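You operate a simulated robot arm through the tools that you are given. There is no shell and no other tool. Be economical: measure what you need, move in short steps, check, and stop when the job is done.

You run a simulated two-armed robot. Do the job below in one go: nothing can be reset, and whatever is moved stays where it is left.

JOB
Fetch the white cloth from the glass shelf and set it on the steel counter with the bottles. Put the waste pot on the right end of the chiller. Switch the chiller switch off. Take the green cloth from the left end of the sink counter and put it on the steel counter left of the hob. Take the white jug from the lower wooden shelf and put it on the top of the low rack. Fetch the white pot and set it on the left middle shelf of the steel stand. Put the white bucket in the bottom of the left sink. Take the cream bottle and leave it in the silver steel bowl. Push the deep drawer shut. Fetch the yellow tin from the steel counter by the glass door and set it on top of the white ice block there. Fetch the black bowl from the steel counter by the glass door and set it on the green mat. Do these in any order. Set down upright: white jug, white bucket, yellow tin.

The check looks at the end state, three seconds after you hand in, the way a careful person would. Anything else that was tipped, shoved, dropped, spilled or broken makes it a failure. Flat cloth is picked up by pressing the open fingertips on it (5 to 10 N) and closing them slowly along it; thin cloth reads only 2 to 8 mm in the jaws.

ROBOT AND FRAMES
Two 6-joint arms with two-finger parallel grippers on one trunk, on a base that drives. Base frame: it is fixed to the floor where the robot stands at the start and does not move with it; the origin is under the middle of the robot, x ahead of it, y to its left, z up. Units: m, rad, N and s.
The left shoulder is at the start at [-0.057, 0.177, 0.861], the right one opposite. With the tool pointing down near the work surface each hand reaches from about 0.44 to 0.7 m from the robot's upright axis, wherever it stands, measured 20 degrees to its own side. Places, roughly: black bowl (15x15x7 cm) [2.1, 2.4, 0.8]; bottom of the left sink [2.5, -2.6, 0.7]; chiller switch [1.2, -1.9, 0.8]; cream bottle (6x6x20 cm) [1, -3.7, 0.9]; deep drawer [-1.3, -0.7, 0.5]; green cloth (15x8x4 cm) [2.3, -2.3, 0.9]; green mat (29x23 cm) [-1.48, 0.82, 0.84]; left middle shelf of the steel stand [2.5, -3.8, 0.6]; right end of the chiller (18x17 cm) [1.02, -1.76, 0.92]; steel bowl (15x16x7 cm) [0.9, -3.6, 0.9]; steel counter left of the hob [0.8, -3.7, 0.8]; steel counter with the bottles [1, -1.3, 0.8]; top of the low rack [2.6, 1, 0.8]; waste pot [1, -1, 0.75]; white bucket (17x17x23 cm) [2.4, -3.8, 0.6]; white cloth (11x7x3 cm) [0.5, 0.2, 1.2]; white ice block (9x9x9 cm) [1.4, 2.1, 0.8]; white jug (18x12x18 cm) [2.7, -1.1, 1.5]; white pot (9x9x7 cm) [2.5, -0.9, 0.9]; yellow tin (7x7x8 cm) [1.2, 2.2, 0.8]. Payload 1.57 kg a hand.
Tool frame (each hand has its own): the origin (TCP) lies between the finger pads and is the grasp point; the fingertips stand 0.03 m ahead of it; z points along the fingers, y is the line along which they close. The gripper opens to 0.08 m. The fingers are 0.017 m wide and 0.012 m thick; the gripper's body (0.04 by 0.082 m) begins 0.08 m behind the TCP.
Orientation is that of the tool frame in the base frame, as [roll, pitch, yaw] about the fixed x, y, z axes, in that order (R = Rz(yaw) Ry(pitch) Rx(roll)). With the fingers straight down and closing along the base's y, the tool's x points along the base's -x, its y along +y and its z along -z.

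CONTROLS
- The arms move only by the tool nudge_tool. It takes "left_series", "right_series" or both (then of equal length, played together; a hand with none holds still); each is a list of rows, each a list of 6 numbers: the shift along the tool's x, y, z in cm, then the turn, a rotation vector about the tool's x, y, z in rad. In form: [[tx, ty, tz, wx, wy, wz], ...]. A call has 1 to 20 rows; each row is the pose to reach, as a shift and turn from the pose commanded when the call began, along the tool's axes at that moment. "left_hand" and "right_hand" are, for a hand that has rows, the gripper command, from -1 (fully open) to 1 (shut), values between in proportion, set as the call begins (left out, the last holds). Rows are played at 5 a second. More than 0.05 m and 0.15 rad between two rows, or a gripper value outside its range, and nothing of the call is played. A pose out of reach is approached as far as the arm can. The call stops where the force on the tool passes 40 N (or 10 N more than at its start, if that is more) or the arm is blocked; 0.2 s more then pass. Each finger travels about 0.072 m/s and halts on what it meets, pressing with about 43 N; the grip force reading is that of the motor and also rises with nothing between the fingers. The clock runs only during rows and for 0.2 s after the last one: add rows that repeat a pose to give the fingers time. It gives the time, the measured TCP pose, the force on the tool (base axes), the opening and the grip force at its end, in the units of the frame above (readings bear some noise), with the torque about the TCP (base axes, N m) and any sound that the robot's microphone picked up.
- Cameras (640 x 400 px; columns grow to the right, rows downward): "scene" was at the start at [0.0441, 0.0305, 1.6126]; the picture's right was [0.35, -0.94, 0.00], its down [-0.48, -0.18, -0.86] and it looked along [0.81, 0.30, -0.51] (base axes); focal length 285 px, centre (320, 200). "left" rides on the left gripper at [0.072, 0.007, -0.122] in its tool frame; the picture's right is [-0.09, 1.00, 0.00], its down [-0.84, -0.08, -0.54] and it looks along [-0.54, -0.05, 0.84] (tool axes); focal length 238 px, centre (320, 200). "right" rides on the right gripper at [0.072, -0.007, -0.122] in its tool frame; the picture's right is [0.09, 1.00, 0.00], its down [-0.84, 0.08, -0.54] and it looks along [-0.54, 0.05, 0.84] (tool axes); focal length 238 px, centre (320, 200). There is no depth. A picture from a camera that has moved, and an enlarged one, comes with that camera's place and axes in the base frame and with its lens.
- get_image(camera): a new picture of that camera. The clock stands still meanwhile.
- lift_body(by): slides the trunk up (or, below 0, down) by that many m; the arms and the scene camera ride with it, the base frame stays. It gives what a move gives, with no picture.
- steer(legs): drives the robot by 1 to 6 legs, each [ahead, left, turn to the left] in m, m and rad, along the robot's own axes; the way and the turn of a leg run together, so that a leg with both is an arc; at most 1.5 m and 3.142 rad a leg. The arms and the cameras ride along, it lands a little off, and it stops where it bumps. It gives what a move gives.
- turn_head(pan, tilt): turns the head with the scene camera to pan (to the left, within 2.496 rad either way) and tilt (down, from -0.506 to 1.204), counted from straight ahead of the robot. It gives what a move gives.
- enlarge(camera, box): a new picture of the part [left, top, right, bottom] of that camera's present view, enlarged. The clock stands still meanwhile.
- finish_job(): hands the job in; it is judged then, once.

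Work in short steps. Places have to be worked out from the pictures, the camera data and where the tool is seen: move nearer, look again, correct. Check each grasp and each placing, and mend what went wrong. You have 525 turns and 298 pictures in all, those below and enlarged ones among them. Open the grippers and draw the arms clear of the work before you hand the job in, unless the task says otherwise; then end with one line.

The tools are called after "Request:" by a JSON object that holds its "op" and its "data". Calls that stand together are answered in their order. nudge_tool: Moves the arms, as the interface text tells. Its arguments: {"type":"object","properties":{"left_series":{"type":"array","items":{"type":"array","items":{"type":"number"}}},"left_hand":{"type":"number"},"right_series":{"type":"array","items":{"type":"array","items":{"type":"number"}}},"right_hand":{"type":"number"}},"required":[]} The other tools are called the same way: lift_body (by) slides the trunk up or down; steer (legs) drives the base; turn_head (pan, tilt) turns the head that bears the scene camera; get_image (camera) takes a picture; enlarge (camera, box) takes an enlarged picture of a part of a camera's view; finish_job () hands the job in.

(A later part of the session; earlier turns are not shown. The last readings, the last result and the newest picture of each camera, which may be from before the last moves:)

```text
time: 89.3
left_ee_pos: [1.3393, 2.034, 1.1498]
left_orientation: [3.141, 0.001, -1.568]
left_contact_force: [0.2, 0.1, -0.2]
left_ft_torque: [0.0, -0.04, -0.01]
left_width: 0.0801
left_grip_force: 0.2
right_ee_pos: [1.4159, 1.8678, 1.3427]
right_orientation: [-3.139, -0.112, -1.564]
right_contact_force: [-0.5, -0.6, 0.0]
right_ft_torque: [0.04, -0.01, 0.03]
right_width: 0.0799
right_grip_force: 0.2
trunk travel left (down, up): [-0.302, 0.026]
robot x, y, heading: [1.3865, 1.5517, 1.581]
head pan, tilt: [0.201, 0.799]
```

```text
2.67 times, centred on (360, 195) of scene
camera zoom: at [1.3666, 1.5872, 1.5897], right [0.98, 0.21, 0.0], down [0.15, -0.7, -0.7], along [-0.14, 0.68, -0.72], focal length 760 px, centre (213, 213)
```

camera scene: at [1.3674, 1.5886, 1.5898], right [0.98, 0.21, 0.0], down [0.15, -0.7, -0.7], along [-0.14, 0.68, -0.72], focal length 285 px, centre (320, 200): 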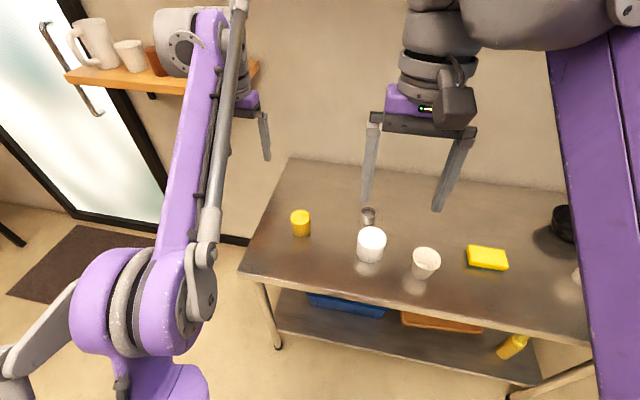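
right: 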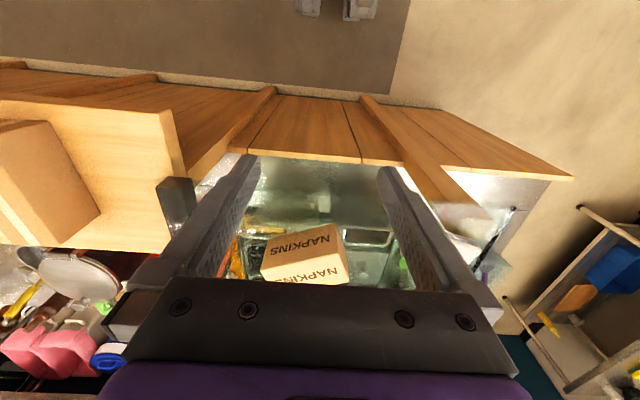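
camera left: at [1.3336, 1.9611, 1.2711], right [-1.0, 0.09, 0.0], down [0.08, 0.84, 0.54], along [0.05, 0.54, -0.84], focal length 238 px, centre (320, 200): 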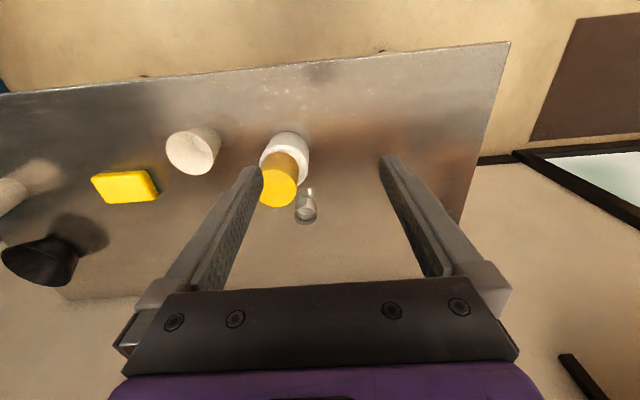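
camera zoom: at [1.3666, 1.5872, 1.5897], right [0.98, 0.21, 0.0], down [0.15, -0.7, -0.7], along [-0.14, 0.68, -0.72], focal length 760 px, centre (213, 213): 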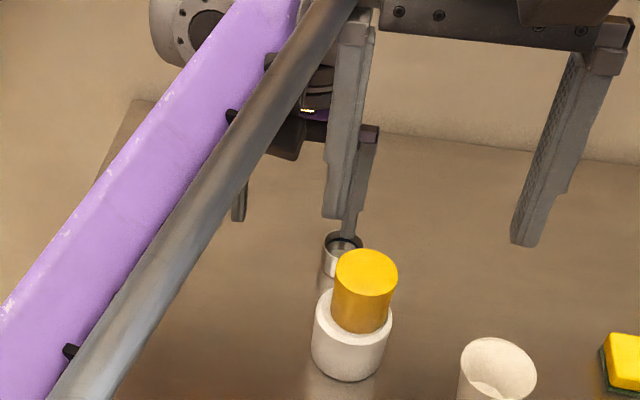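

Tin stands upright on the block. Next the black bowl: strafe right and look at it.

Request:
{"op": "steer", "data": {"legs": [[0, -0.5, 0]]}}

Request:
{"op": "turn_head", "data": {"pan": -0.1, "tilt": 0.75}}

Request:
{"op": "get_image", "data": {"camera": "scene"}}

Request:
{"op": "get_image", "data": {"camera": "right"}}

```text
time: 94.2
left_ee_pos: [1.834, 2.0394, 1.1503]
left_orientation: [3.141, 0.0, -1.567]
left_contact_force: [0.0, -0.3, -0.3]
left_ft_torque: [0.02, -0.03, -0.02]
left_width: 0.0802
left_grip_force: 0.1
right_ee_pos: [1.9112, 1.8744, 1.3405]
right_orientation: [-3.14, -0.112, -1.562]
right_contact_force: [-0.1, -0.5, 0.0]
right_ft_torque: [-0.03, -0.01, -0.02]
right_width: 0.0802
right_grip_force: 0.0
trunk travel left (down, up): [-0.302, 0.026]
robot x, y, heading: [1.8745, 1.5579, 1.584]
head pan, tilt: [0.201, 0.799]
```

```text
time: 95.0
left_ee_pos: [1.8331, 2.0394, 1.1501]
left_orientation: [-3.14, 0.001, -1.568]
left_contact_force: [-0.8, 0.0, 0.6]
left_ft_torque: [-0.03, 0.01, 0.01]
left_width: 0.0801
left_grip_force: 0.0
right_ee_pos: [1.9093, 1.8729, 1.3408]
right_orientation: [-3.141, -0.109, -1.564]
right_contact_force: [-0.3, -0.3, -0.8]
right_ft_torque: [0.03, 0.01, 0.01]
right_width: 0.0802
right_grip_force: 0.0
trunk travel left (down, up): [-0.302, 0.026]
robot x, y, heading: [1.877, 1.556, 1.58]
head pan, tilt: [-0.099, 0.75]
```

```text
268 pictures are left
camera scene: at [1.8858, 1.5965, 1.5937], right [1.0, -0.09, 0.0], down [-0.06, -0.68, -0.73], along [0.07, 0.73, -0.68], focal length 285 px, centre (320, 200)
```

scene: 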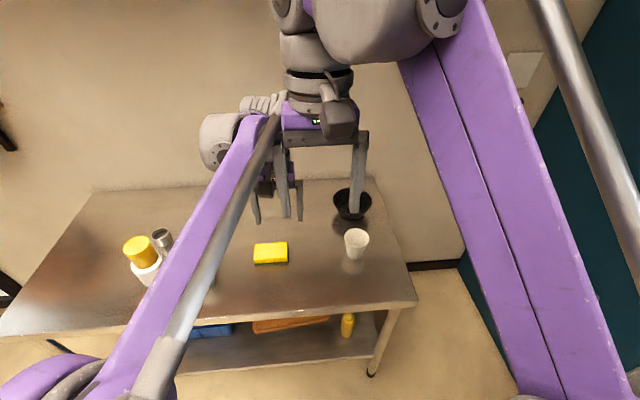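

```text
267 pictures are left
camera right: at [1.9155, 1.8147, 1.4703], right [-0.99, -0.1, 0.01], down [-0.08, 0.89, 0.44], along [-0.05, 0.44, -0.9], focal length 238 px, centre (320, 200)
```

right: 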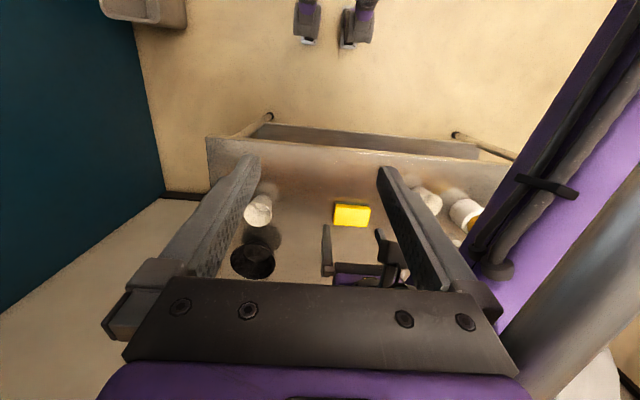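

I look straight down to see how far the base stands from the table.

Request:
{"op": "turn_head", "data": {"pan": -0.1, "tilt": 1.2}}

Request:
{"op": "get_image", "data": {"camera": "scene"}}

```text
time: 95.9
left_ee_pos: [1.8349, 2.0385, 1.1503]
left_orientation: [3.142, 0.001, -1.567]
left_contact_force: [-0.1, -0.1, 0.2]
left_ft_torque: [0.02, 0.01, -0.02]
left_width: 0.08
left_grip_force: 0.0
right_ee_pos: [1.91, 1.873, 1.3409]
right_orientation: [3.14, -0.112, -1.564]
right_contact_force: [-0.1, 0.5, 0.5]
right_ft_torque: [-0.01, 0.01, 0.01]
right_width: 0.0803
right_grip_force: 0.1
trunk travel left (down, up): [-0.302, 0.026]
robot x, y, heading: [1.8776, 1.5571, 1.578]
head pan, tilt: [-0.099, 1.201]
```

```text
266 pictures are left
camera scene: at [1.8834, 1.5696, 1.562], right [1.0, -0.09, 0.0], down [-0.09, -0.93, -0.36], along [0.03, 0.36, -0.93], focal length 285 px, centre (320, 200)
```

scene: 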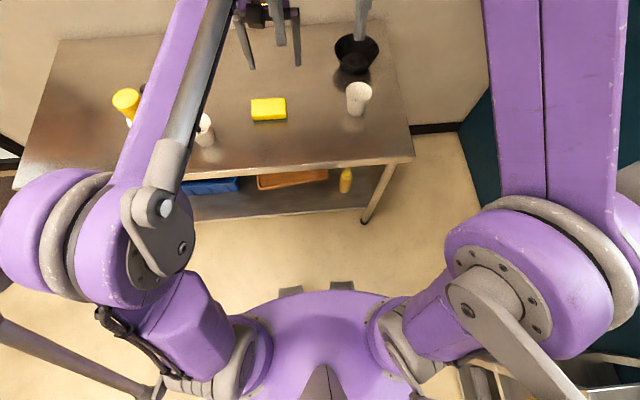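

The base has ample room. I move the left hand aside, straighten the right tool, and drive a bit left and forward.

Request:
{"op": "nudge_tool", "data": {"left_series": [[0, 4, 0, 0, 0, 0], [0, 8, -1, 0, 0, 0], [0, 12, -2, 0, 0, 0], [0, 16, -3, 0, 0, 0]], "right_series": [[0, 0, 0, 0, -0.056, 0], [0, 0, 0, 0, -0.112, 0], [0, 0, 0, 0, -0.112, 0], [0, 0, 0, 0, -0.112, 0]]}}

Request:
{"op": "steer", "data": {"legs": [[0.165, 0.045, 0]]}}

Request:
{"op": "turn_head", "data": {"pan": -0.4, "tilt": 0.9}}

Request:
{"op": "get_image", "data": {"camera": "scene"}}

Request:
{"op": "get_image", "data": {"camera": "right"}}

```text
time: 96.9
left_ee_pos: [1.6729, 2.0389, 1.1832]
left_orientation: [3.141, 0.002, -1.568]
left_contact_force: [-0.5, 0.4, -0.6]
left_ft_torque: [0.01, -0.03, -0.01]
left_width: 0.0801
left_grip_force: 0.1
right_ee_pos: [1.9094, 1.8729, 1.3415]
right_orientation: [-3.141, 0.0, -1.564]
right_contact_force: [-0.5, 0.2, -0.8]
right_ft_torque: [-0.02, 0.01, 0.02]
right_width: 0.08
right_grip_force: 0.1
trunk travel left (down, up): [-0.302, 0.026]
robot x, y, heading: [1.8766, 1.5568, 1.578]
head pan, tilt: [-0.099, 1.201]
```

```text
time: 98.4
left_ee_pos: [1.6303, 2.2044, 1.1825]
left_orientation: [3.141, -0.001, -1.571]
left_contact_force: [0.1, 1.5, -0.4]
left_ft_torque: [-0.02, 0.01, 0.01]
left_width: 0.0801
left_grip_force: 0.0
right_ee_pos: [1.8651, 2.0372, 1.3411]
right_orientation: [3.141, -0.001, -1.566]
right_contact_force: [0.4, 0.7, 0.0]
right_ft_torque: [0.01, 0.0, 0.0]
right_width: 0.0801
right_grip_force: 0.1
trunk travel left (down, up): [-0.302, 0.026]
robot x, y, heading: [1.8332, 1.7225, 1.574]
head pan, tilt: [-0.099, 1.201]
```

```text
time: 99.2
left_ee_pos: [1.6298, 2.205, 1.1818]
left_orientation: [-3.14, 0.0, -1.571]
left_contact_force: [0.1, -1.1, -0.4]
left_ft_torque: [0.0, 0.0, -0.02]
left_width: 0.0799
left_grip_force: 0.0
right_ee_pos: [1.864, 2.039, 1.3416]
right_orientation: [-3.141, 0.001, -1.566]
right_contact_force: [-0.2, 0.7, 0.2]
right_ft_torque: [0.02, -0.02, 0.0]
right_width: 0.0801
right_grip_force: 0.0
trunk travel left (down, up): [-0.302, 0.026]
robot x, y, heading: [1.8314, 1.7234, 1.574]
head pan, tilt: [-0.4, 0.901]
```

```text
265 pictures are left
camera scene: at [1.8612, 1.749, 1.5818], right [0.92, -0.38, 0.0], down [-0.3, -0.72, -0.62], along [0.24, 0.57, -0.78], focal length 285 px, centre (320, 200)
```

scene: 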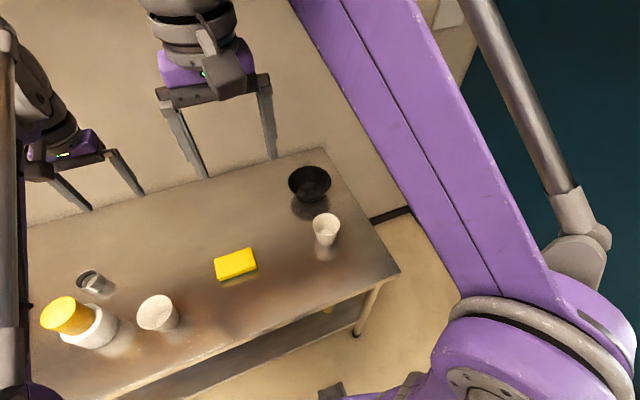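

```text
264 pictures are left
camera right: at [1.8702, 1.9659, 1.463], right [-1.0, -0.1, 0.0], down [-0.08, 0.84, 0.54], along [-0.05, 0.54, -0.84], focal length 238 px, centre (320, 200)
```

right: 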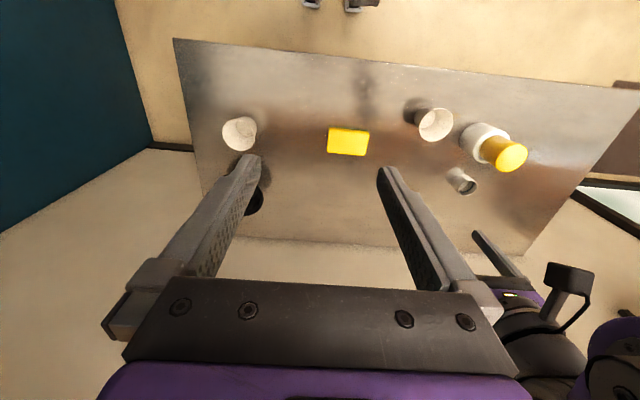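

Bowl rim centre re-measured at (2.085, 2.369), z≈0.85. I bring the right hand over its left rim.

Request:
{"op": "nudge_tool", "data": {"right_hand": -1, "right_series": [[-3, -1.35, 2.9, 0, 0, 0], [-6, -2.7, 5.8, 0, 0, 0], [-9, -4.05, 8.7, 0, 0, 0], [-12, -5.4, 11.6, 0, 0, 0], [-15, -6.8, 14.5, 0, 0, 0], [-18, -8.1, 17.4, 0, 0, 0], [-21, -9.5, 20.4, 0, 0, 0], [-24, -10.8, 23.3, 0, 0, 0], [-27, -12.2, 26.2, 0, 0, 0], [-30, -13.5, 29.1, 0, 0, 0], [-33, -14.9, 32, 0, 0, 0], [-33, -14.9, 32, 0, 0, 0]]}}

Request:
{"op": "get_image", "data": {"camera": "right"}}

Request:
{"op": "get_image", "data": {"camera": "scene"}}

```text
time: 101.8
left_ee_pos: [1.6283, 2.204, 1.1819]
left_orientation: [3.139, 0.002, -1.571]
left_contact_force: [-0.4, -0.6, 0.2]
left_ft_torque: [0.05, -0.01, 0.0]
left_width: 0.08
left_grip_force: 0.0
right_ee_pos: [2.0123, 2.3692, 1.022]
right_orientation: [-3.141, -0.001, -1.565]
right_contact_force: [0.2, -1.5, -1.1]
right_ft_torque: [0.01, 0.03, -0.01]
right_width: 0.0802
right_grip_force: 0.1
trunk travel left (down, up): [-0.302, 0.026]
robot x, y, heading: [1.8313, 1.721, 1.575]
head pan, tilt: [-0.4, 0.901]
```

```text
263 pictures are left
camera right: at [2.019, 2.2963, 1.1437], right [-1.0, -0.1, 0.0], down [-0.08, 0.84, 0.54], along [-0.05, 0.54, -0.84], focal length 238 px, centre (320, 200)
```

right: 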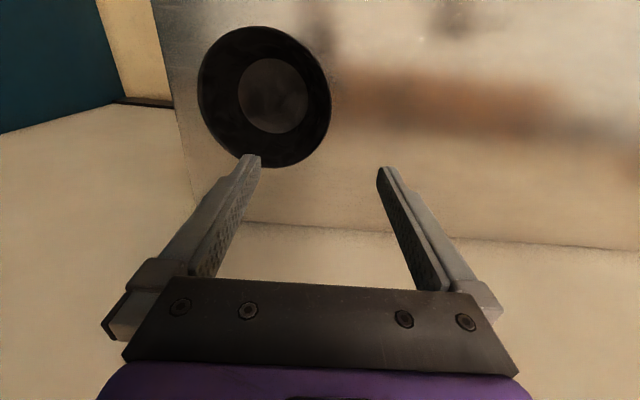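

```text
262 pictures are left
camera scene: at [1.8609, 1.7478, 1.5818], right [0.92, -0.38, 0.0], down [-0.3, -0.72, -0.62], along [0.24, 0.57, -0.78], focal length 285 px, centre (320, 200)
```

scene: 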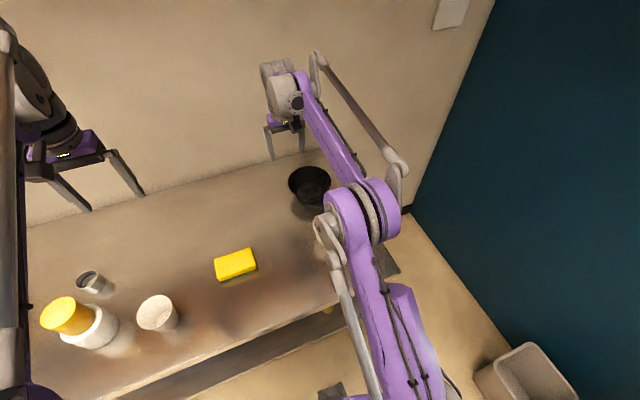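

The rim's left edge is at about (2.004, 2.352). I correct and go down with one finger inside the rim.

Request:
{"op": "nudge_tool", "data": {"right_series": [[0.8, 0.4, 4, 0, 0, 0], [1.7, 0.8, 8, 0, 0, 0], [1.7, 0.8, 12, 0, 0, 0]]}}

Request:
{"op": "get_image", "data": {"camera": "right"}}

```text
time: 102.6
left_ee_pos: [1.6298, 2.2046, 1.1804]
left_orientation: [3.14, -0.001, -1.571]
left_contact_force: [0.1, 0.5, -0.1]
left_ft_torque: [-0.02, 0.0, 0.01]
left_width: 0.0799
left_grip_force: 0.0
right_ee_pos: [2.0041, 2.3525, 0.8994]
right_orientation: [3.141, -0.001, -1.566]
right_contact_force: [-0.2, 0.4, 0.3]
right_ft_torque: [0.01, -0.03, 0.01]
right_width: 0.08
right_grip_force: 0.1
trunk travel left (down, up): [-0.302, 0.026]
robot x, y, heading: [1.8295, 1.7263, 1.578]
head pan, tilt: [-0.4, 0.901]
```

```text
261 pictures are left
camera right: at [2.0096, 2.28, 1.0217], right [-1.0, -0.1, 0.0], down [-0.08, 0.84, 0.54], along [-0.05, 0.54, -0.84], focal length 238 px, centre (320, 200)
```

right: 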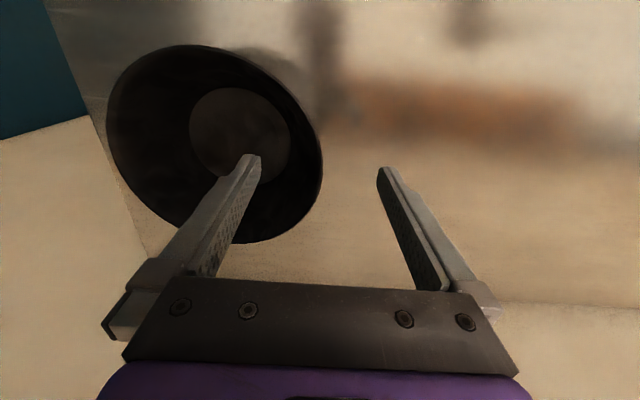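

The rim sits midway between the fingertips. Down 4 cm and close.

Request:
{"op": "nudge_tool", "data": {"right_series": [[0, 0, 2, 0, 0, 0], [0, 0, 4, 0, 0, 0], [0, 0, 4, 0, 0, 0]]}}

Request:
{"op": "nudge_tool", "data": {"right_hand": 1, "right_series": [[0, 0, 0, 0, 0, 0], [0, 0, 0, 0, 0, 0], [0, 0, 0, 0, 0, 0], [0, 0, 0, 0, 0, 0], [0, 0, 0, 0, 0, 0]]}}

Request:
{"op": "get_image", "data": {"camera": "right"}}

```text
time: 103.4
left_ee_pos: [1.628, 2.2049, 1.1826]
left_orientation: [-3.141, -0.001, -1.571]
left_contact_force: [0.1, 0.3, 0.1]
left_ft_torque: [-0.01, -0.02, 0.0]
left_width: 0.0798
left_grip_force: 0.0
right_ee_pos: [2.0036, 2.3531, 0.8587]
right_orientation: [-3.141, 0.001, -1.565]
right_contact_force: [0.9, -0.8, 0.4]
right_ft_torque: [-0.03, -0.01, -0.01]
right_width: 0.0801
right_grip_force: 0.2
trunk travel left (down, up): [-0.302, 0.026]
robot x, y, heading: [1.8279, 1.7203, 1.578]
head pan, tilt: [-0.4, 0.901]
```

```text
time: 104.6
left_ee_pos: [1.6294, 2.2043, 1.1827]
left_orientation: [-3.141, -0.001, -1.57]
left_contact_force: [0.4, 0.4, 0.4]
left_ft_torque: [-0.01, 0.04, 0.0]
left_width: 0.0798
left_grip_force: 0.2
right_ee_pos: [2.0032, 2.3525, 0.8612]
right_orientation: [-3.14, 0.002, -1.565]
right_contact_force: [2.3, 3.9, 14.0]
right_ft_torque: [0.3, -1.4, 0.37]
right_width: 0.02
right_grip_force: 33.5
trunk travel left (down, up): [-0.302, 0.026]
robot x, y, heading: [1.8293, 1.7247, 1.578]
head pan, tilt: [-0.4, 0.901]
```

```text
260 pictures are left
camera right: at [2.0095, 2.2797, 0.9833], right [-1.0, -0.1, 0.0], down [-0.08, 0.84, 0.54], along [-0.05, 0.54, -0.84], focal length 238 px, centre (320, 200)
```

right: 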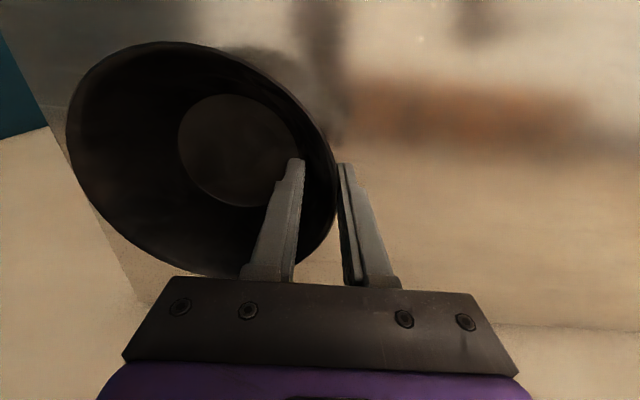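

Gripped on the sloped wall. A short lift to test.

Request:
{"op": "nudge_tool", "data": {"right_series": [[0, 0, -1.5, 0, 0, 0], [0, 0, -3, 0, 0, 0], [0, 0, -5, 0, 0, 0], [0, 0, -5, 0, 0, 0]]}}

Request:
{"op": "get_image", "data": {"camera": "right"}}

Request:
{"op": "enlarge", "data": {"camera": "scene", "box": [200, 100, 440, 250]}}

```text
time: 105.6
left_ee_pos: [1.6296, 2.2047, 1.1832]
left_orientation: [3.141, 0.0, -1.571]
left_contact_force: [0.7, -0.6, -0.6]
left_ft_torque: [0.01, 0.02, -0.01]
left_width: 0.0799
left_grip_force: 0.2
right_ee_pos: [2.0021, 2.3527, 0.9109]
right_orientation: [-3.14, 0.0, -1.566]
right_contact_force: [-0.1, 0.4, -1.3]
right_ft_torque: [-0.03, 0.02, 0.01]
right_width: 0.0039
right_grip_force: 25.1
trunk travel left (down, up): [-0.302, 0.026]
robot x, y, heading: [1.8285, 1.719, 1.577]
head pan, tilt: [-0.4, 0.901]
```

```text
259 pictures are left
camera right: at [2.0091, 2.2799, 1.0328], right [-1.0, -0.1, 0.0], down [-0.08, 0.84, 0.54], along [-0.05, 0.54, -0.84], focal length 238 px, centre (320, 200)
```

right: 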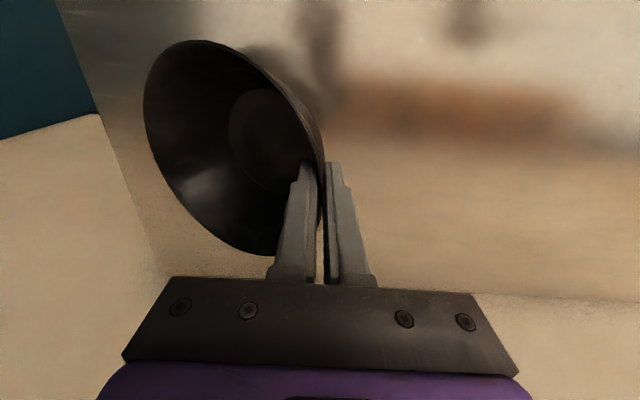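

```text
2.67 times, centred on (320, 175) of scene
camera zoom: at [1.8613, 1.7489, 1.5817], right [0.92, -0.38, 0.0], down [-0.3, -0.72, -0.62], along [0.24, 0.57, -0.78], focal length 760 px, centre (320, 267)
```

zoom: 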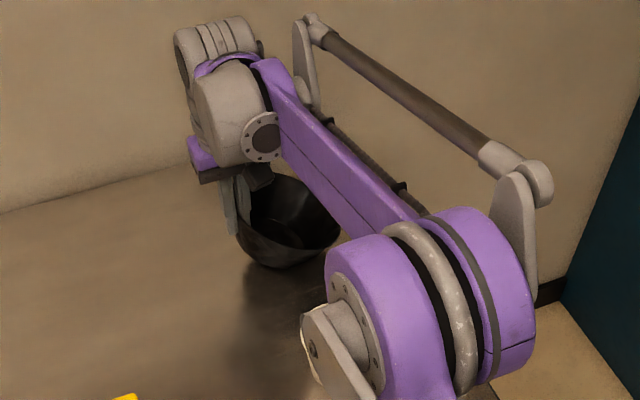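

The bowl is held by its wall (tilted but firm). I raise it, pull back and carry it toward the green mat.

Request:
{"op": "nudge_tool", "data": {"right_series": [[0, 0, -4, 0, 0, 0], [0, 0, -8, 0, 0, 0], [0, 0, -12, 0, 0, 0], [0, 0, -16, 0, 0, 0], [4, 0, -19, 0, 0, 0], [8, 0, -20, 0, 0, 0], [12, 0, -20, 0, 0, 0]]}}

Request:
{"op": "steer", "data": {"legs": [[-0.4, 0, 0], [0, 1.4, 0], [0, 1.0, 0], [0, 0, 1.565]]}}

Request:
{"op": "turn_head", "data": {"pan": 0.2, "tilt": 0.6}}

Request:
{"op": "get_image", "data": {"camera": "scene"}}

```text
time: 107.2
left_ee_pos: [1.6279, 2.2042, 1.183]
left_orientation: [-3.141, 0.0, -1.571]
left_contact_force: [0.0, -0.2, -0.2]
left_ft_torque: [0.01, 0.03, 0.04]
left_width: 0.0799
left_grip_force: 0.0
right_ee_pos: [2.0049, 2.2313, 1.1095]
right_orientation: [-3.141, 0.0, -1.564]
right_contact_force: [-0.9, -0.8, -0.2]
right_ft_torque: [0.01, 0.03, -0.03]
right_width: 0.0036
right_grip_force: 24.9
trunk travel left (down, up): [-0.302, 0.026]
robot x, y, heading: [1.8321, 1.7182, 1.576]
head pan, tilt: [-0.4, 0.901]
```

```text
time: 134.1
left_ee_pos: [-1.0163, 1.1174, 1.1833]
left_orientation: [3.142, 0.0, 0.02]
left_contact_force: [-0.9, -0.1, -0.9]
left_ft_torque: [0.01, 0.03, 0.0]
left_width: 0.0798
left_grip_force: 0.1
right_ee_pos: [-1.05, 1.4914, 1.109]
right_orientation: [-3.14, -0.001, 0.025]
right_contact_force: [0.4, 0.7, -1.1]
right_ft_torque: [-0.07, 0.0, 0.0]
right_width: 0.0037
right_grip_force: 24.4
trunk travel left (down, up): [-0.302, 0.026]
robot x, y, heading: [-0.5317, 1.3271, -3.116]
head pan, tilt: [-0.4, 0.901]
```

```text
time: 135.1
left_ee_pos: [-1.0164, 1.1174, 1.1829]
left_orientation: [-3.141, 0.0, 0.018]
left_contact_force: [-0.3, 0.1, 0.1]
left_ft_torque: [0.01, 0.01, 0.01]
left_width: 0.08
left_grip_force: 0.0
right_ee_pos: [-1.0498, 1.4929, 1.1092]
right_orientation: [-3.142, 0.0, 0.024]
right_contact_force: [0.2, 0.0, -1.9]
right_ft_torque: [-0.02, 0.01, -0.01]
right_width: 0.0035
right_grip_force: 24.1
trunk travel left (down, up): [-0.302, 0.026]
robot x, y, heading: [-0.5351, 1.3282, -3.118]
head pan, tilt: [0.201, 0.6]
```

```text
257 pictures are left
camera scene: at [-0.579, 1.3076, 1.6066], right [-0.22, 0.97, 0.0], down [0.55, 0.13, -0.82], along [-0.8, -0.18, -0.57], focal length 285 px, centre (320, 200)
```

scene: 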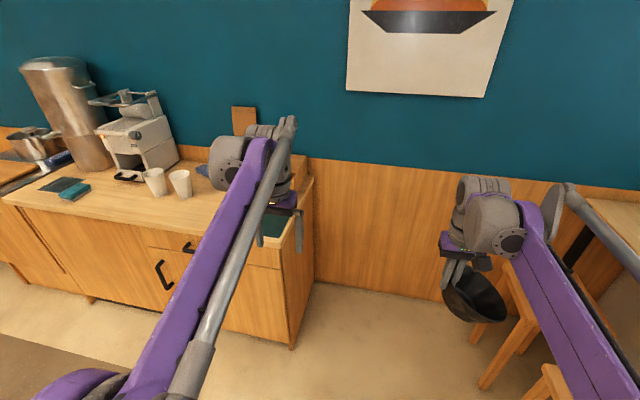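

I strafe left so the right hand comes opposite the mat, then look.

Request:
{"op": "steer", "data": {"legs": [[0, 0.7, 0], [0.2, 0, -0.02]]}}

Request:
{"op": "turn_head", "data": {"pan": -0.3, "tilt": 0.8}}

Request:
{"op": "get_image", "data": {"camera": "scene"}}

Request:
{"op": "get_image", "data": {"camera": "right"}}

```text
time: 143.0
left_ee_pos: [-1.196, 0.4088, 1.1823]
left_orientation: [3.141, 0.0, 0.011]
left_contact_force: [0.5, 0.4, -0.1]
left_ft_torque: [-0.01, -0.02, -0.01]
left_width: 0.0799
left_grip_force: 0.0
right_ee_pos: [-1.2251, 0.7831, 1.11]
right_orientation: [3.14, 0.0, 0.013]
right_contact_force: [-0.8, -0.8, -1.0]
right_ft_torque: [-0.06, 0.0, 0.0]
right_width: 0.0038
right_grip_force: 24.7
trunk travel left (down, up): [-0.302, 0.026]
robot x, y, heading: [-0.7159, 0.6133, -3.124]
head pan, tilt: [0.201, 0.6]
```

```text
time: 143.9
left_ee_pos: [-1.1953, 0.4098, 1.1816]
left_orientation: [-3.141, 0.001, 0.011]
left_contact_force: [-0.1, -0.1, -0.4]
left_ft_torque: [-0.02, -0.03, 0.0]
left_width: 0.0801
left_grip_force: 0.0
right_ee_pos: [-1.2269, 0.7844, 1.1083]
right_orientation: [3.141, -0.001, 0.014]
right_contact_force: [-0.3, 0.4, -0.8]
right_ft_torque: [-0.06, -0.01, -0.02]
right_width: 0.0034
right_grip_force: 24.8
trunk travel left (down, up): [-0.302, 0.026]
robot x, y, heading: [-0.7166, 0.6116, -3.123]
head pan, tilt: [-0.3, 0.799]
```

```text
256 pictures are left
camera scene: at [-0.7481, 0.6371, 1.5897], right [0.28, 0.96, 0.0], down [0.69, -0.2, -0.7], along [-0.67, 0.2, -0.72], focal length 285 px, centre (320, 200)
```

scene: 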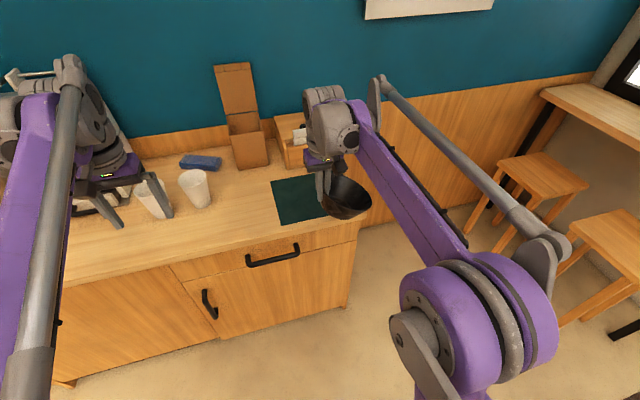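

```text
255 pictures are left
camera right: at [-1.1556, 0.7914, 1.2307], right [0.11, -0.99, 0.0], down [-0.84, -0.09, 0.54], along [-0.54, -0.06, -0.84], focal length 238 px, centre (320, 200)
```

right: 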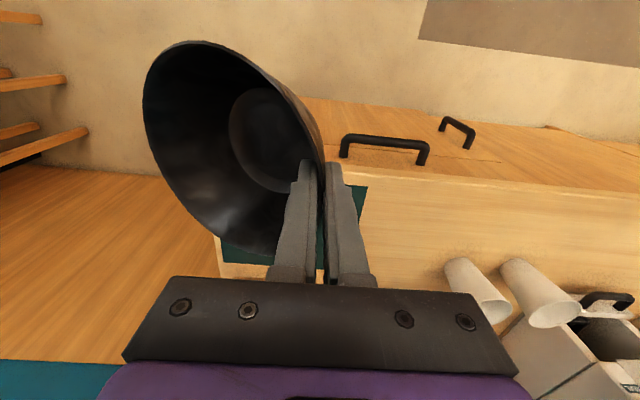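

Mat spans about x -1.60..-1.37, y 0.69..0.98. I drive 14 cm nearer, then bring the bowl over its centre while rolling it level.

Request:
{"op": "steer", "data": {"legs": [[0.14, 0, 0]]}}

Request:
{"op": "nudge_tool", "data": {"right_series": [[-3, 0.3, 2, 0.1, 0, 0], [-6, 0.7, 5, 0.2, 0, 0], [-9, 1, 8, 0.3, 0, 0], [-12, 1.4, 11, 0.4, 0, 0], [-12, 1.4, 14, 0.45, 0, 0], [-12, 1.4, 14, 0.45, 0, 0]]}}

Request:
{"op": "get_image", "data": {"camera": "right"}}

Request:
{"op": "enlarge", "data": {"camera": "scene", "box": [180, 120, 500, 320]}}

```text
time: 145.2
left_ee_pos: [-1.3356, 0.409, 1.1824]
left_orientation: [3.14, -0.001, 0.009]
left_contact_force: [0.2, -0.9, -0.8]
left_ft_torque: [0.01, -0.01, 0.01]
left_width: 0.0803
left_grip_force: 0.1
right_ee_pos: [-1.3666, 0.7838, 1.1089]
right_orientation: [3.142, 0.0, 0.014]
right_contact_force: [0.4, 0.1, 0.0]
right_ft_torque: [-0.03, 0.0, 0.01]
right_width: 0.0037
right_grip_force: 24.6
trunk travel left (down, up): [-0.302, 0.026]
robot x, y, heading: [-0.8556, 0.6152, -3.127]
head pan, tilt: [-0.3, 0.799]
```

```text
time: 146.6
left_ee_pos: [-1.3371, 0.4073, 1.1827]
left_orientation: [3.141, -0.002, 0.009]
left_contact_force: [0.0, 0.3, -1.1]
left_ft_torque: [0.01, -0.02, -0.01]
left_width: 0.0804
left_grip_force: 0.1
right_ee_pos: [-1.4869, 0.7684, 0.9692]
right_orientation: [-2.689, 0.001, 0.013]
right_contact_force: [-0.7, 0.2, -1.3]
right_ft_torque: [-0.03, 0.01, 0.0]
right_width: 0.0036
right_grip_force: 24.2
trunk travel left (down, up): [-0.302, 0.026]
robot x, y, heading: [-0.8566, 0.6121, -3.127]
head pan, tilt: [-0.3, 0.799]
```

```text
254 pictures are left
camera right: at [-1.4153, 0.7203, 1.0823], right [0.1, -0.89, -0.43], down [-0.83, -0.32, 0.45], along [-0.54, 0.31, -0.78], focal length 238 px, centre (320, 200)
```

right: 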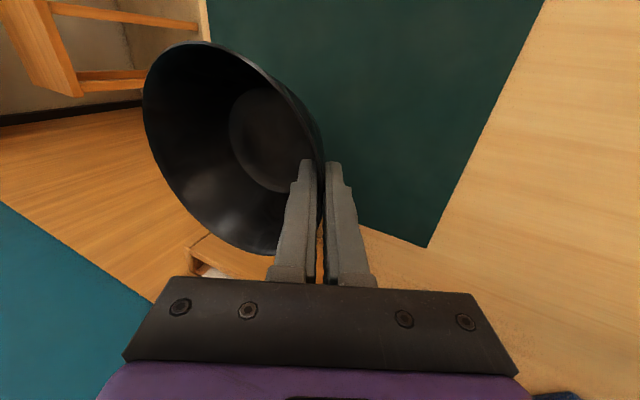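

```text
2.00 times, centred on (340, 220) of scene
camera zoom: at [-0.8892, 0.6353, 1.5898], right [0.28, 0.96, 0.0], down [0.69, -0.2, -0.7], along [-0.67, 0.2, -0.72], focal length 570 px, centre (280, 160)
```

zoom: 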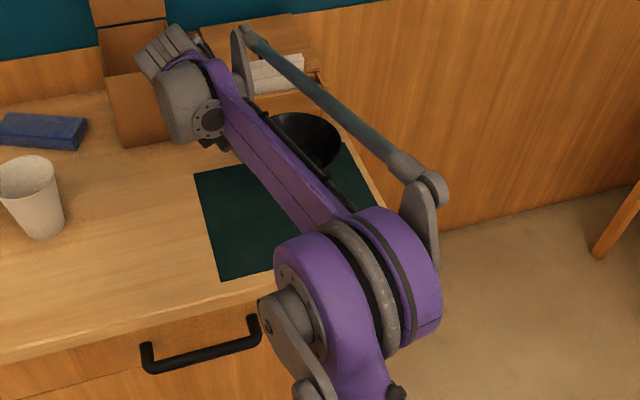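

The bowl base is above about (-1.495, 0.85), well within the mat. I lower it straight down (in tilted tool axes) step by step.

Request:
{"op": "nudge_tool", "data": {"right_series": [[0, 0.44, 0.9, 0, 0, 0], [0, 0.87, 1.8, 0, 0, 0], [0, 1.3, 2.7, 0, 0, 0], [0, 1.75, 3.6, 0, 0, 0]]}}

Request:
{"op": "get_image", "data": {"camera": "right"}}

```text
time: 147.6
left_ee_pos: [-1.3369, 0.4078, 1.1822]
left_orientation: [-3.14, -0.002, 0.009]
left_contact_force: [0.0, 0.4, -0.1]
left_ft_torque: [0.0, -0.03, -0.02]
left_width: 0.0801
left_grip_force: 0.1
right_ee_pos: [-1.487, 0.767, 0.9294]
right_orientation: [-2.691, 0.0, 0.013]
right_contact_force: [0.3, -0.5, -0.6]
right_ft_torque: [-0.05, 0.0, 0.01]
right_width: 0.0035
right_grip_force: 24.7
trunk travel left (down, up): [-0.302, 0.026]
robot x, y, heading: [-0.8542, 0.6111, -3.123]
head pan, tilt: [-0.3, 0.799]
```

```text
252 pictures are left
camera right: at [-1.4154, 0.7208, 1.042], right [0.1, -0.9, -0.43], down [-0.83, -0.32, 0.45], along [-0.54, 0.31, -0.78], focal length 238 px, centre (320, 200)
```

right: 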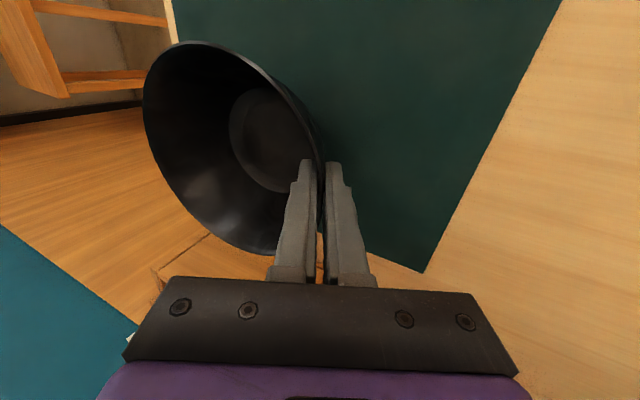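

No contact yet; continue gently.

Request:
{"op": "nudge_tool", "data": {"right_series": [[0, 0.22, 0.45, 0, 0, 0], [0, 0.44, 0.9, 0, 0, 0], [0, 0.66, 1.35, 0, 0, 0]]}}

Request:
{"op": "nudge_tool", "data": {"right_series": [[0, 0.22, 0.45, 0, 0, 0], [0, 0.33, 0.68, 0, 0, 0]]}}

Request:
{"op": "get_image", "data": {"camera": "right"}}

```text
time: 148.4
left_ee_pos: [-1.3362, 0.4085, 1.1822]
left_orientation: [-3.141, -0.001, 0.009]
left_contact_force: [-0.3, 0.7, -0.1]
left_ft_torque: [0.03, 0.01, -0.01]
left_width: 0.0802
left_grip_force: 0.0
right_ee_pos: [-1.4876, 0.7674, 0.9149]
right_orientation: [-2.69, 0.0, 0.014]
right_contact_force: [-0.8, 0.7, 0.1]
right_ft_torque: [-0.08, 0.02, -0.04]
right_width: 0.0037
right_grip_force: 24.2
trunk travel left (down, up): [-0.302, 0.026]
robot x, y, heading: [-0.8557, 0.6155, -3.132]
head pan, tilt: [-0.3, 0.799]
```

```text
time: 149.0
left_ee_pos: [-1.3349, 0.4077, 1.1834]
left_orientation: [3.14, 0.002, 0.008]
left_contact_force: [-0.1, 0.0, 0.4]
left_ft_torque: [-0.02, 0.01, -0.02]
left_width: 0.08
left_grip_force: 0.0
right_ee_pos: [-1.4854, 0.7661, 0.909]
right_orientation: [-2.687, 0.002, 0.014]
right_contact_force: [-3.6, -1.4, 21.9]
right_ft_torque: [0.66, 0.45, 0.13]
right_width: 0.0041
right_grip_force: 24.9
trunk travel left (down, up): [-0.302, 0.026]
robot x, y, heading: [-0.8544, 0.6126, -3.125]
head pan, tilt: [-0.3, 0.799]
```

```text
251 pictures are left
camera right: at [-1.4141, 0.7199, 1.0209], right [0.1, -0.89, -0.44], down [-0.83, -0.32, 0.45], along [-0.55, 0.32, -0.78], focal length 238 px, centre (320, 200)
```

right: 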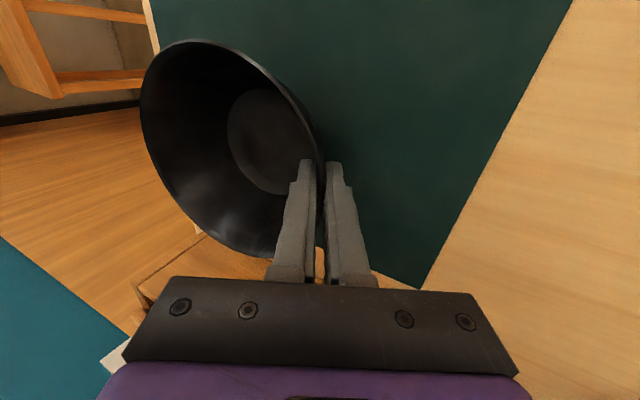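

Contact at 22 N. I open partly, then back out along the fingers.

Request:
{"op": "nudge_tool", "data": {"right_hand": 0.2, "right_series": [[0, 0, 0, 0, 0, 0], [0, 0, 0, 0, 0, 0], [0, 0, 0, 0, 0, 0]]}}

Request:
{"op": "get_image", "data": {"camera": "right"}}

```text
time: 149.8
left_ee_pos: [-1.3362, 0.4082, 1.1817]
left_orientation: [3.14, -0.002, 0.009]
left_contact_force: [-0.1, 0.3, 0.9]
left_ft_torque: [0.01, 0.0, 0.03]
left_width: 0.0798
left_grip_force: 0.1
right_ee_pos: [-1.4871, 0.7676, 0.9066]
right_orientation: [-2.691, 0.0, 0.013]
right_contact_force: [-0.8, -1.0, 0.5]
right_ft_torque: [0.04, 0.0, 0.0]
right_width: 0.0321
right_grip_force: 0.0
trunk travel left (down, up): [-0.302, 0.026]
robot x, y, heading: [-0.8551, 0.6121, -3.128]
head pan, tilt: [-0.3, 0.799]
```

```text
250 pictures are left
camera right: at [-1.4153, 0.7205, 1.0186], right [0.1, -0.9, -0.43], down [-0.83, -0.32, 0.45], along [-0.54, 0.31, -0.78], focal length 238 px, centre (320, 200)
```

right: 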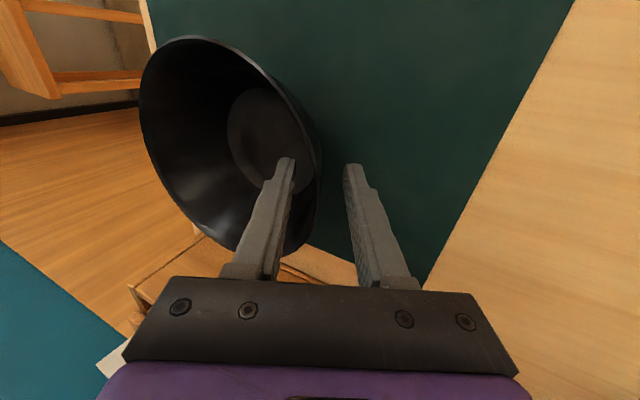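

Free with the bowl standing. Back out along the tool axis, then roll the hand straight.

Request:
{"op": "nudge_tool", "data": {"right_series": [[0, 0, -3, 0, 0, 0], [0, 0, -7, 0, 0, 0], [0, 0, -11, 0, 0, 0], [0, 0, -15, 0, 0, 0], [0, 0, -19, -0.1, 0, 0], [0, 0, -22, -0.2, 0, 0], [0, 0, -24, -0.3, 0, 0], [0, 0, -25, -0.45, 0, 0]]}}

Request:
{"op": "get_image", "data": {"camera": "right"}}

Request:
{"op": "get_image", "data": {"camera": "scene"}}

```text
time: 151.6
left_ee_pos: [-1.3389, 0.4089, 1.1812]
left_orientation: [3.141, -0.004, 0.008]
left_contact_force: [0.2, 0.2, -0.5]
left_ft_torque: [0.0, -0.05, 0.02]
left_width: 0.0801
left_grip_force: 0.1
right_ee_pos: [-1.477, 0.6589, 1.1223]
right_orientation: [3.14, -0.003, 0.013]
right_contact_force: [-0.7, 0.2, -1.1]
right_ft_torque: [0.0, -0.05, -0.02]
right_width: 0.0318
right_grip_force: 0.1
right hand out of reach, approached as far as the arm can: row 6, 7, 8
trunk travel left (down, up): [-0.302, 0.026]
robot x, y, heading: [-0.8574, 0.6124, -3.128]
head pan, tilt: [-0.3, 0.799]
```

```text
249 pictures are left
camera right: at [-1.4067, 0.6665, 1.2448], right [0.1, -0.99, 0.0], down [-0.84, -0.09, 0.54], along [-0.54, -0.06, -0.84], focal length 238 px, centre (320, 200)
```

right: 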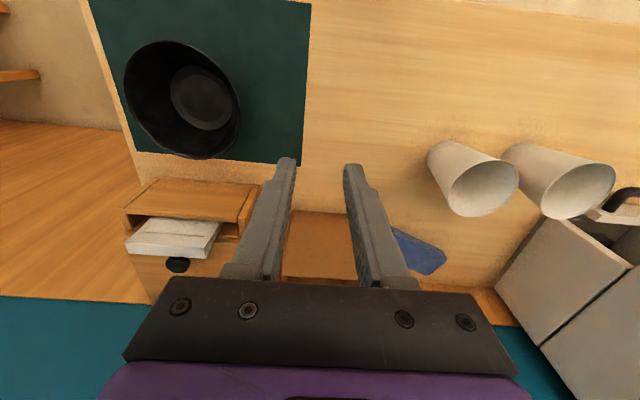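

```text
248 pictures are left
camera scene: at [-0.8925, 0.6356, 1.5896], right [0.28, 0.96, 0.0], down [0.69, -0.2, -0.7], along [-0.67, 0.2, -0.72], focal length 285 px, centre (320, 200)
```

scene: 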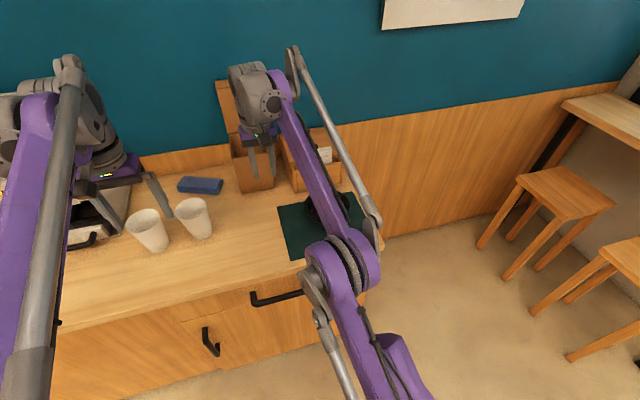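

The bowl stands on the mat. I drive back, fold both hands to the starting pose, turn round and return to the glass shelf.

Request:
{"op": "steer", "data": {"legs": [[-0.5, 0, 0]]}}

Request:
{"op": "nudge_tool", "data": {"right_hand": -1, "left_series": [[1.9, 0.9, -2, 0, 0, 0], [3.8, 1.8, -4, 0, 0, 0], [5.7, 2.7, -6, 0, 0, 0], [7.6, 3.6, -8, 0, 0, 0], [9.5, 4.5, -10, 0, 0, 0], [11.4, 5.4, -12, 0, 0, 0], [13.3, 6.3, -14, 0, 0, 0], [15.2, 7.2, -16, 0, 0, 0], [17.1, 8.1, -18, 0, 0, 0], [19, 9, -20, 0, 0, 0]], "right_series": [[3.3, 0, -2.6, 0, 0, 0], [6.6, 0, -5.2, 0, 0, 0], [9.9, 0, -7.8, 0, 0, 0], [13.2, 0, -10.4, 0, 0, 0], [16.5, 0, -13, 0, 0, 0], [19.8, 0, -15.6, 0, 0, 0], [23.1, 0, -18.2, 0, 0, 0], [26.4, 0, -20.8, 0, 0, 0], [29.7, 0, -23.4, 0, 0, 0], [33, 0, -26, 0, 0, 0]]}}

Request:
{"op": "steer", "data": {"legs": [[0, 0, 3.13], [0.1, -0.6, 0]]}}

```text
time: 154.6
left_ee_pos: [-0.8406, 0.4128, 1.1814]
left_orientation: [3.141, -0.001, 0.018]
left_contact_force: [-0.3, -1.3, -0.2]
left_ft_torque: [0.0, 0.04, -0.03]
left_width: 0.0802
left_grip_force: 0.1
right_ee_pos: [-0.9804, 0.6639, 1.1239]
right_orientation: [3.14, 0.001, 0.022]
right_contact_force: [0.2, 0.2, -0.6]
right_ft_torque: [-0.01, -0.01, 0.0]
right_width: 0.0321
right_grip_force: 0.1
trunk travel left (down, up): [-0.302, 0.026]
robot x, y, heading: [-0.3579, 0.6239, -3.12]
head pan, tilt: [-0.3, 0.799]
```

```text
time: 156.8
left_ee_pos: [-0.6462, 0.3263, 1.3842]
left_orientation: [3.141, 0.001, 0.019]
left_contact_force: [-0.2, -0.6, -0.4]
left_ft_torque: [0.01, 0.01, 0.01]
left_width: 0.08
left_grip_force: 0.0
right_ee_pos: [-0.649, 0.6711, 1.3843]
right_orientation: [3.14, -0.002, 0.02]
right_contact_force: [0.1, 0.5, 0.1]
right_ft_torque: [-0.02, -0.01, -0.02]
right_width: 0.0802
right_grip_force: 0.2
trunk travel left (down, up): [-0.302, 0.026]
robot x, y, heading: [-0.3641, 0.6188, -3.118]
head pan, tilt: [-0.3, 0.799]
```

```text
time: 169.8
left_ee_pos: [0.0276, 0.3045, 1.3823]
left_orientation: [3.141, 0.002, 3.132]
left_contact_force: [1.1, 0.1, -0.3]
left_ft_torque: [-0.01, 0.03, 0.01]
left_width: 0.08
left_grip_force: 0.0
right_ee_pos: [0.0206, -0.04, 1.3846]
right_orientation: [-3.141, 0.001, 3.136]
right_contact_force: [0.1, 0.2, 0.2]
right_ft_torque: [0.03, -0.02, -0.01]
right_width: 0.0802
right_grip_force: 0.1
trunk travel left (down, up): [-0.302, 0.026]
robot x, y, heading: [-0.2683, 0.0217, -0.01]
head pan, tilt: [-0.3, 0.799]
```

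I turn the left hand so it will close across the cloth's short side, then drive up to the shelf.

Request:
{"op": "nudge_tool", "data": {"left_series": [[0, 0, 0, 0, 0, -0.136], [0, 0, 0, 0, 0, -0.272], [0, 0, 0, 0, 0, -0.408], [0, 0, 0, 0, 0, -0.544], [0, 0, 0, 0, 0, -0.68], [0, 0, 0, 0, 0, -0.816], [0, 0, 0, 0, 0, -0.952], [0, 0, 0, 0, 0, -1.088], [0, 0, 0, 0, 0, -1.224], [0, 0, 0, 0, 0, -1.36]]}}

Request:
{"op": "steer", "data": {"legs": [[0.24, 0, 0]]}}

Request:
{"op": "turn_head", "data": {"pan": 0.35, "tilt": 0.7}}

Request:
{"op": "get_image", "data": {"camera": "scene"}}

Request:
{"op": "get_image", "data": {"camera": "left"}}

```text
time: 172.0
left_ee_pos: [0.0269, 0.3049, 1.3841]
left_orientation: [3.14, -0.001, -1.789]
left_contact_force: [-0.9, -0.1, -0.4]
left_ft_torque: [-0.02, -0.01, 0.0]
left_width: 0.0798
left_grip_force: 0.0
right_ee_pos: [0.0209, -0.0406, 1.3841]
right_orientation: [-3.141, 0.0, 3.137]
right_contact_force: [-0.2, -0.2, 0.1]
right_ft_torque: [0.0, 0.0, -0.02]
right_width: 0.08
right_grip_force: 0.1
trunk travel left (down, up): [-0.302, 0.026]
robot x, y, heading: [-0.2659, 0.0202, -0.008]
head pan, tilt: [-0.3, 0.799]
```

```text
time: 173.8
left_ee_pos: [0.2649, 0.3049, 1.383]
left_orientation: [3.141, 0.0, -1.786]
left_contact_force: [-0.3, 0.6, 0.4]
left_ft_torque: [0.03, 0.01, 0.0]
left_width: 0.08
left_grip_force: 0.0
right_ee_pos: [0.2591, -0.0384, 1.3841]
right_orientation: [3.14, 0.0, 3.139]
right_contact_force: [0.0, -0.3, -0.2]
right_ft_torque: [0.04, 0.03, 0.01]
right_width: 0.0799
right_grip_force: 0.0
trunk travel left (down, up): [-0.302, 0.026]
robot x, y, heading: [-0.0296, 0.0207, 0.002]
head pan, tilt: [-0.3, 0.799]
```

```text
time: 174.8
left_ee_pos: [0.2656, 0.3054, 1.3832]
left_orientation: [3.141, 0.001, -1.787]
left_contact_force: [0.2, -0.6, -0.1]
left_ft_torque: [-0.02, -0.02, 0.0]
left_width: 0.0802
left_grip_force: 0.1
right_ee_pos: [0.2585, -0.0404, 1.3838]
right_orientation: [3.142, -0.001, 3.141]
right_contact_force: [-0.2, -0.2, 1.1]
right_ft_torque: [-0.01, -0.01, 0.01]
right_width: 0.0798
right_grip_force: 0.1
trunk travel left (down, up): [-0.302, 0.026]
robot x, y, heading: [-0.0303, 0.0152, 0.004]
head pan, tilt: [0.351, 0.7]
```

```text
247 pictures are left
camera scene: at [0.0112, 0.0458, 1.598], right [0.34, -0.94, 0.0], down [-0.61, -0.22, -0.76], along [0.72, 0.26, -0.64], focal length 285 px, centre (320, 200)
```

scene: 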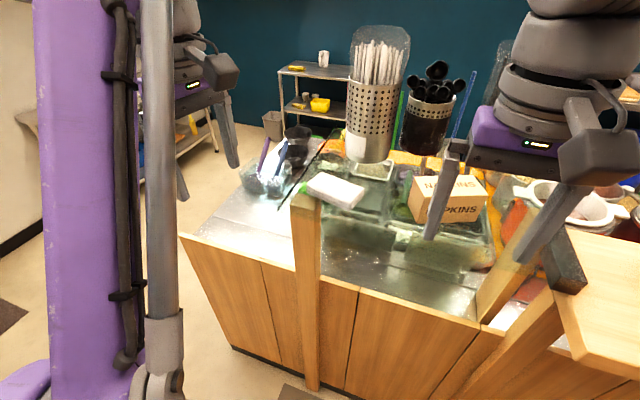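

```text
246 pictures are left
camera left: at [0.2439, 0.2354, 1.5043], right [-0.95, 0.3, 0.0], down [0.26, 0.8, 0.54], along [0.16, 0.52, -0.84], focal length 238 px, centre (320, 200)
```

left: 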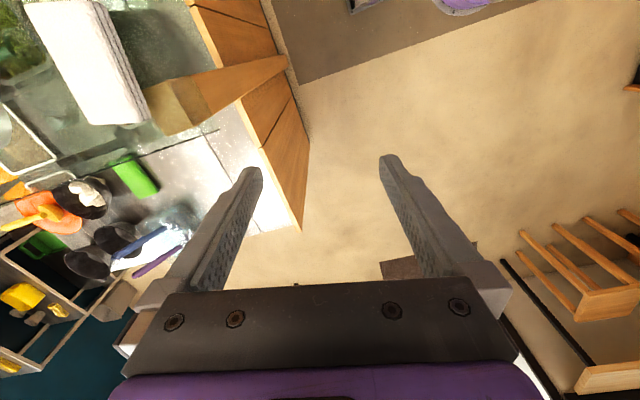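

Cloth's orientation fits the hand. I move the left hand over its centre (0.490, 0.178) at z≈1.30.

Request:
{"op": "nudge_tool", "data": {"left_hand": -1, "left_series": [[1.2, -4, 0, 0, 0, 0], [2.5, -8, 0, 0, 0, 0], [3.8, -12, 1, 0, 0, 0], [5, -16.5, 3, 0, 0, 0], [6.3, -20.6, 5.5, 0, 0, 0], [7.5, -24.7, 8, 0, 0, 0], [7.5, -24.7, 8, 0, 0, 0]]}}

Request:
{"op": "get_image", "data": {"camera": "left"}}

Request:
{"op": "enlarge", "data": {"camera": "scene", "box": [240, 120, 440, 245]}}

```text
refused: row 4 steps farther than a row can; nothing moved
```

```text
245 pictures are left
camera left: at [0.2439, 0.2354, 1.5043], right [-0.95, 0.3, 0.0], down [0.26, 0.8, 0.54], along [0.16, 0.52, -0.84], focal length 238 px, centre (320, 200)
```

left: 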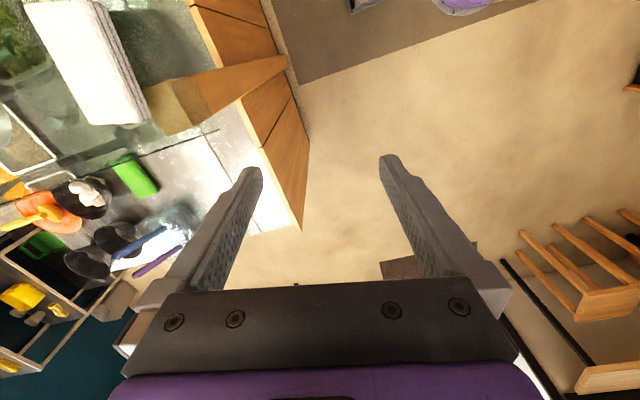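

```text
3.20 times, centred on (340, 182) of scene
camera zoom: at [0.0112, 0.0458, 1.598], right [0.34, -0.94, 0.0], down [-0.61, -0.22, -0.76], along [0.72, 0.26, -0.64], focal length 912 px, centre (256, 256)
```

zoom: 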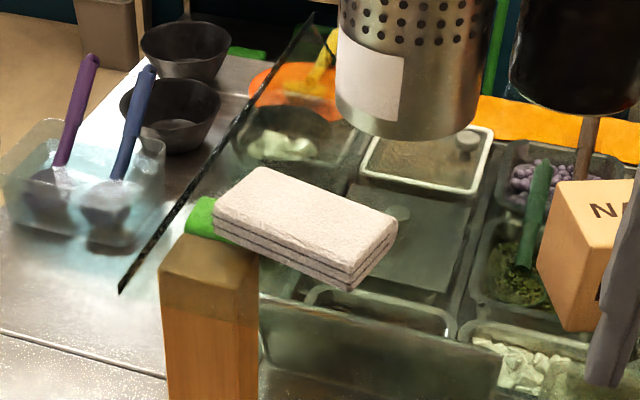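

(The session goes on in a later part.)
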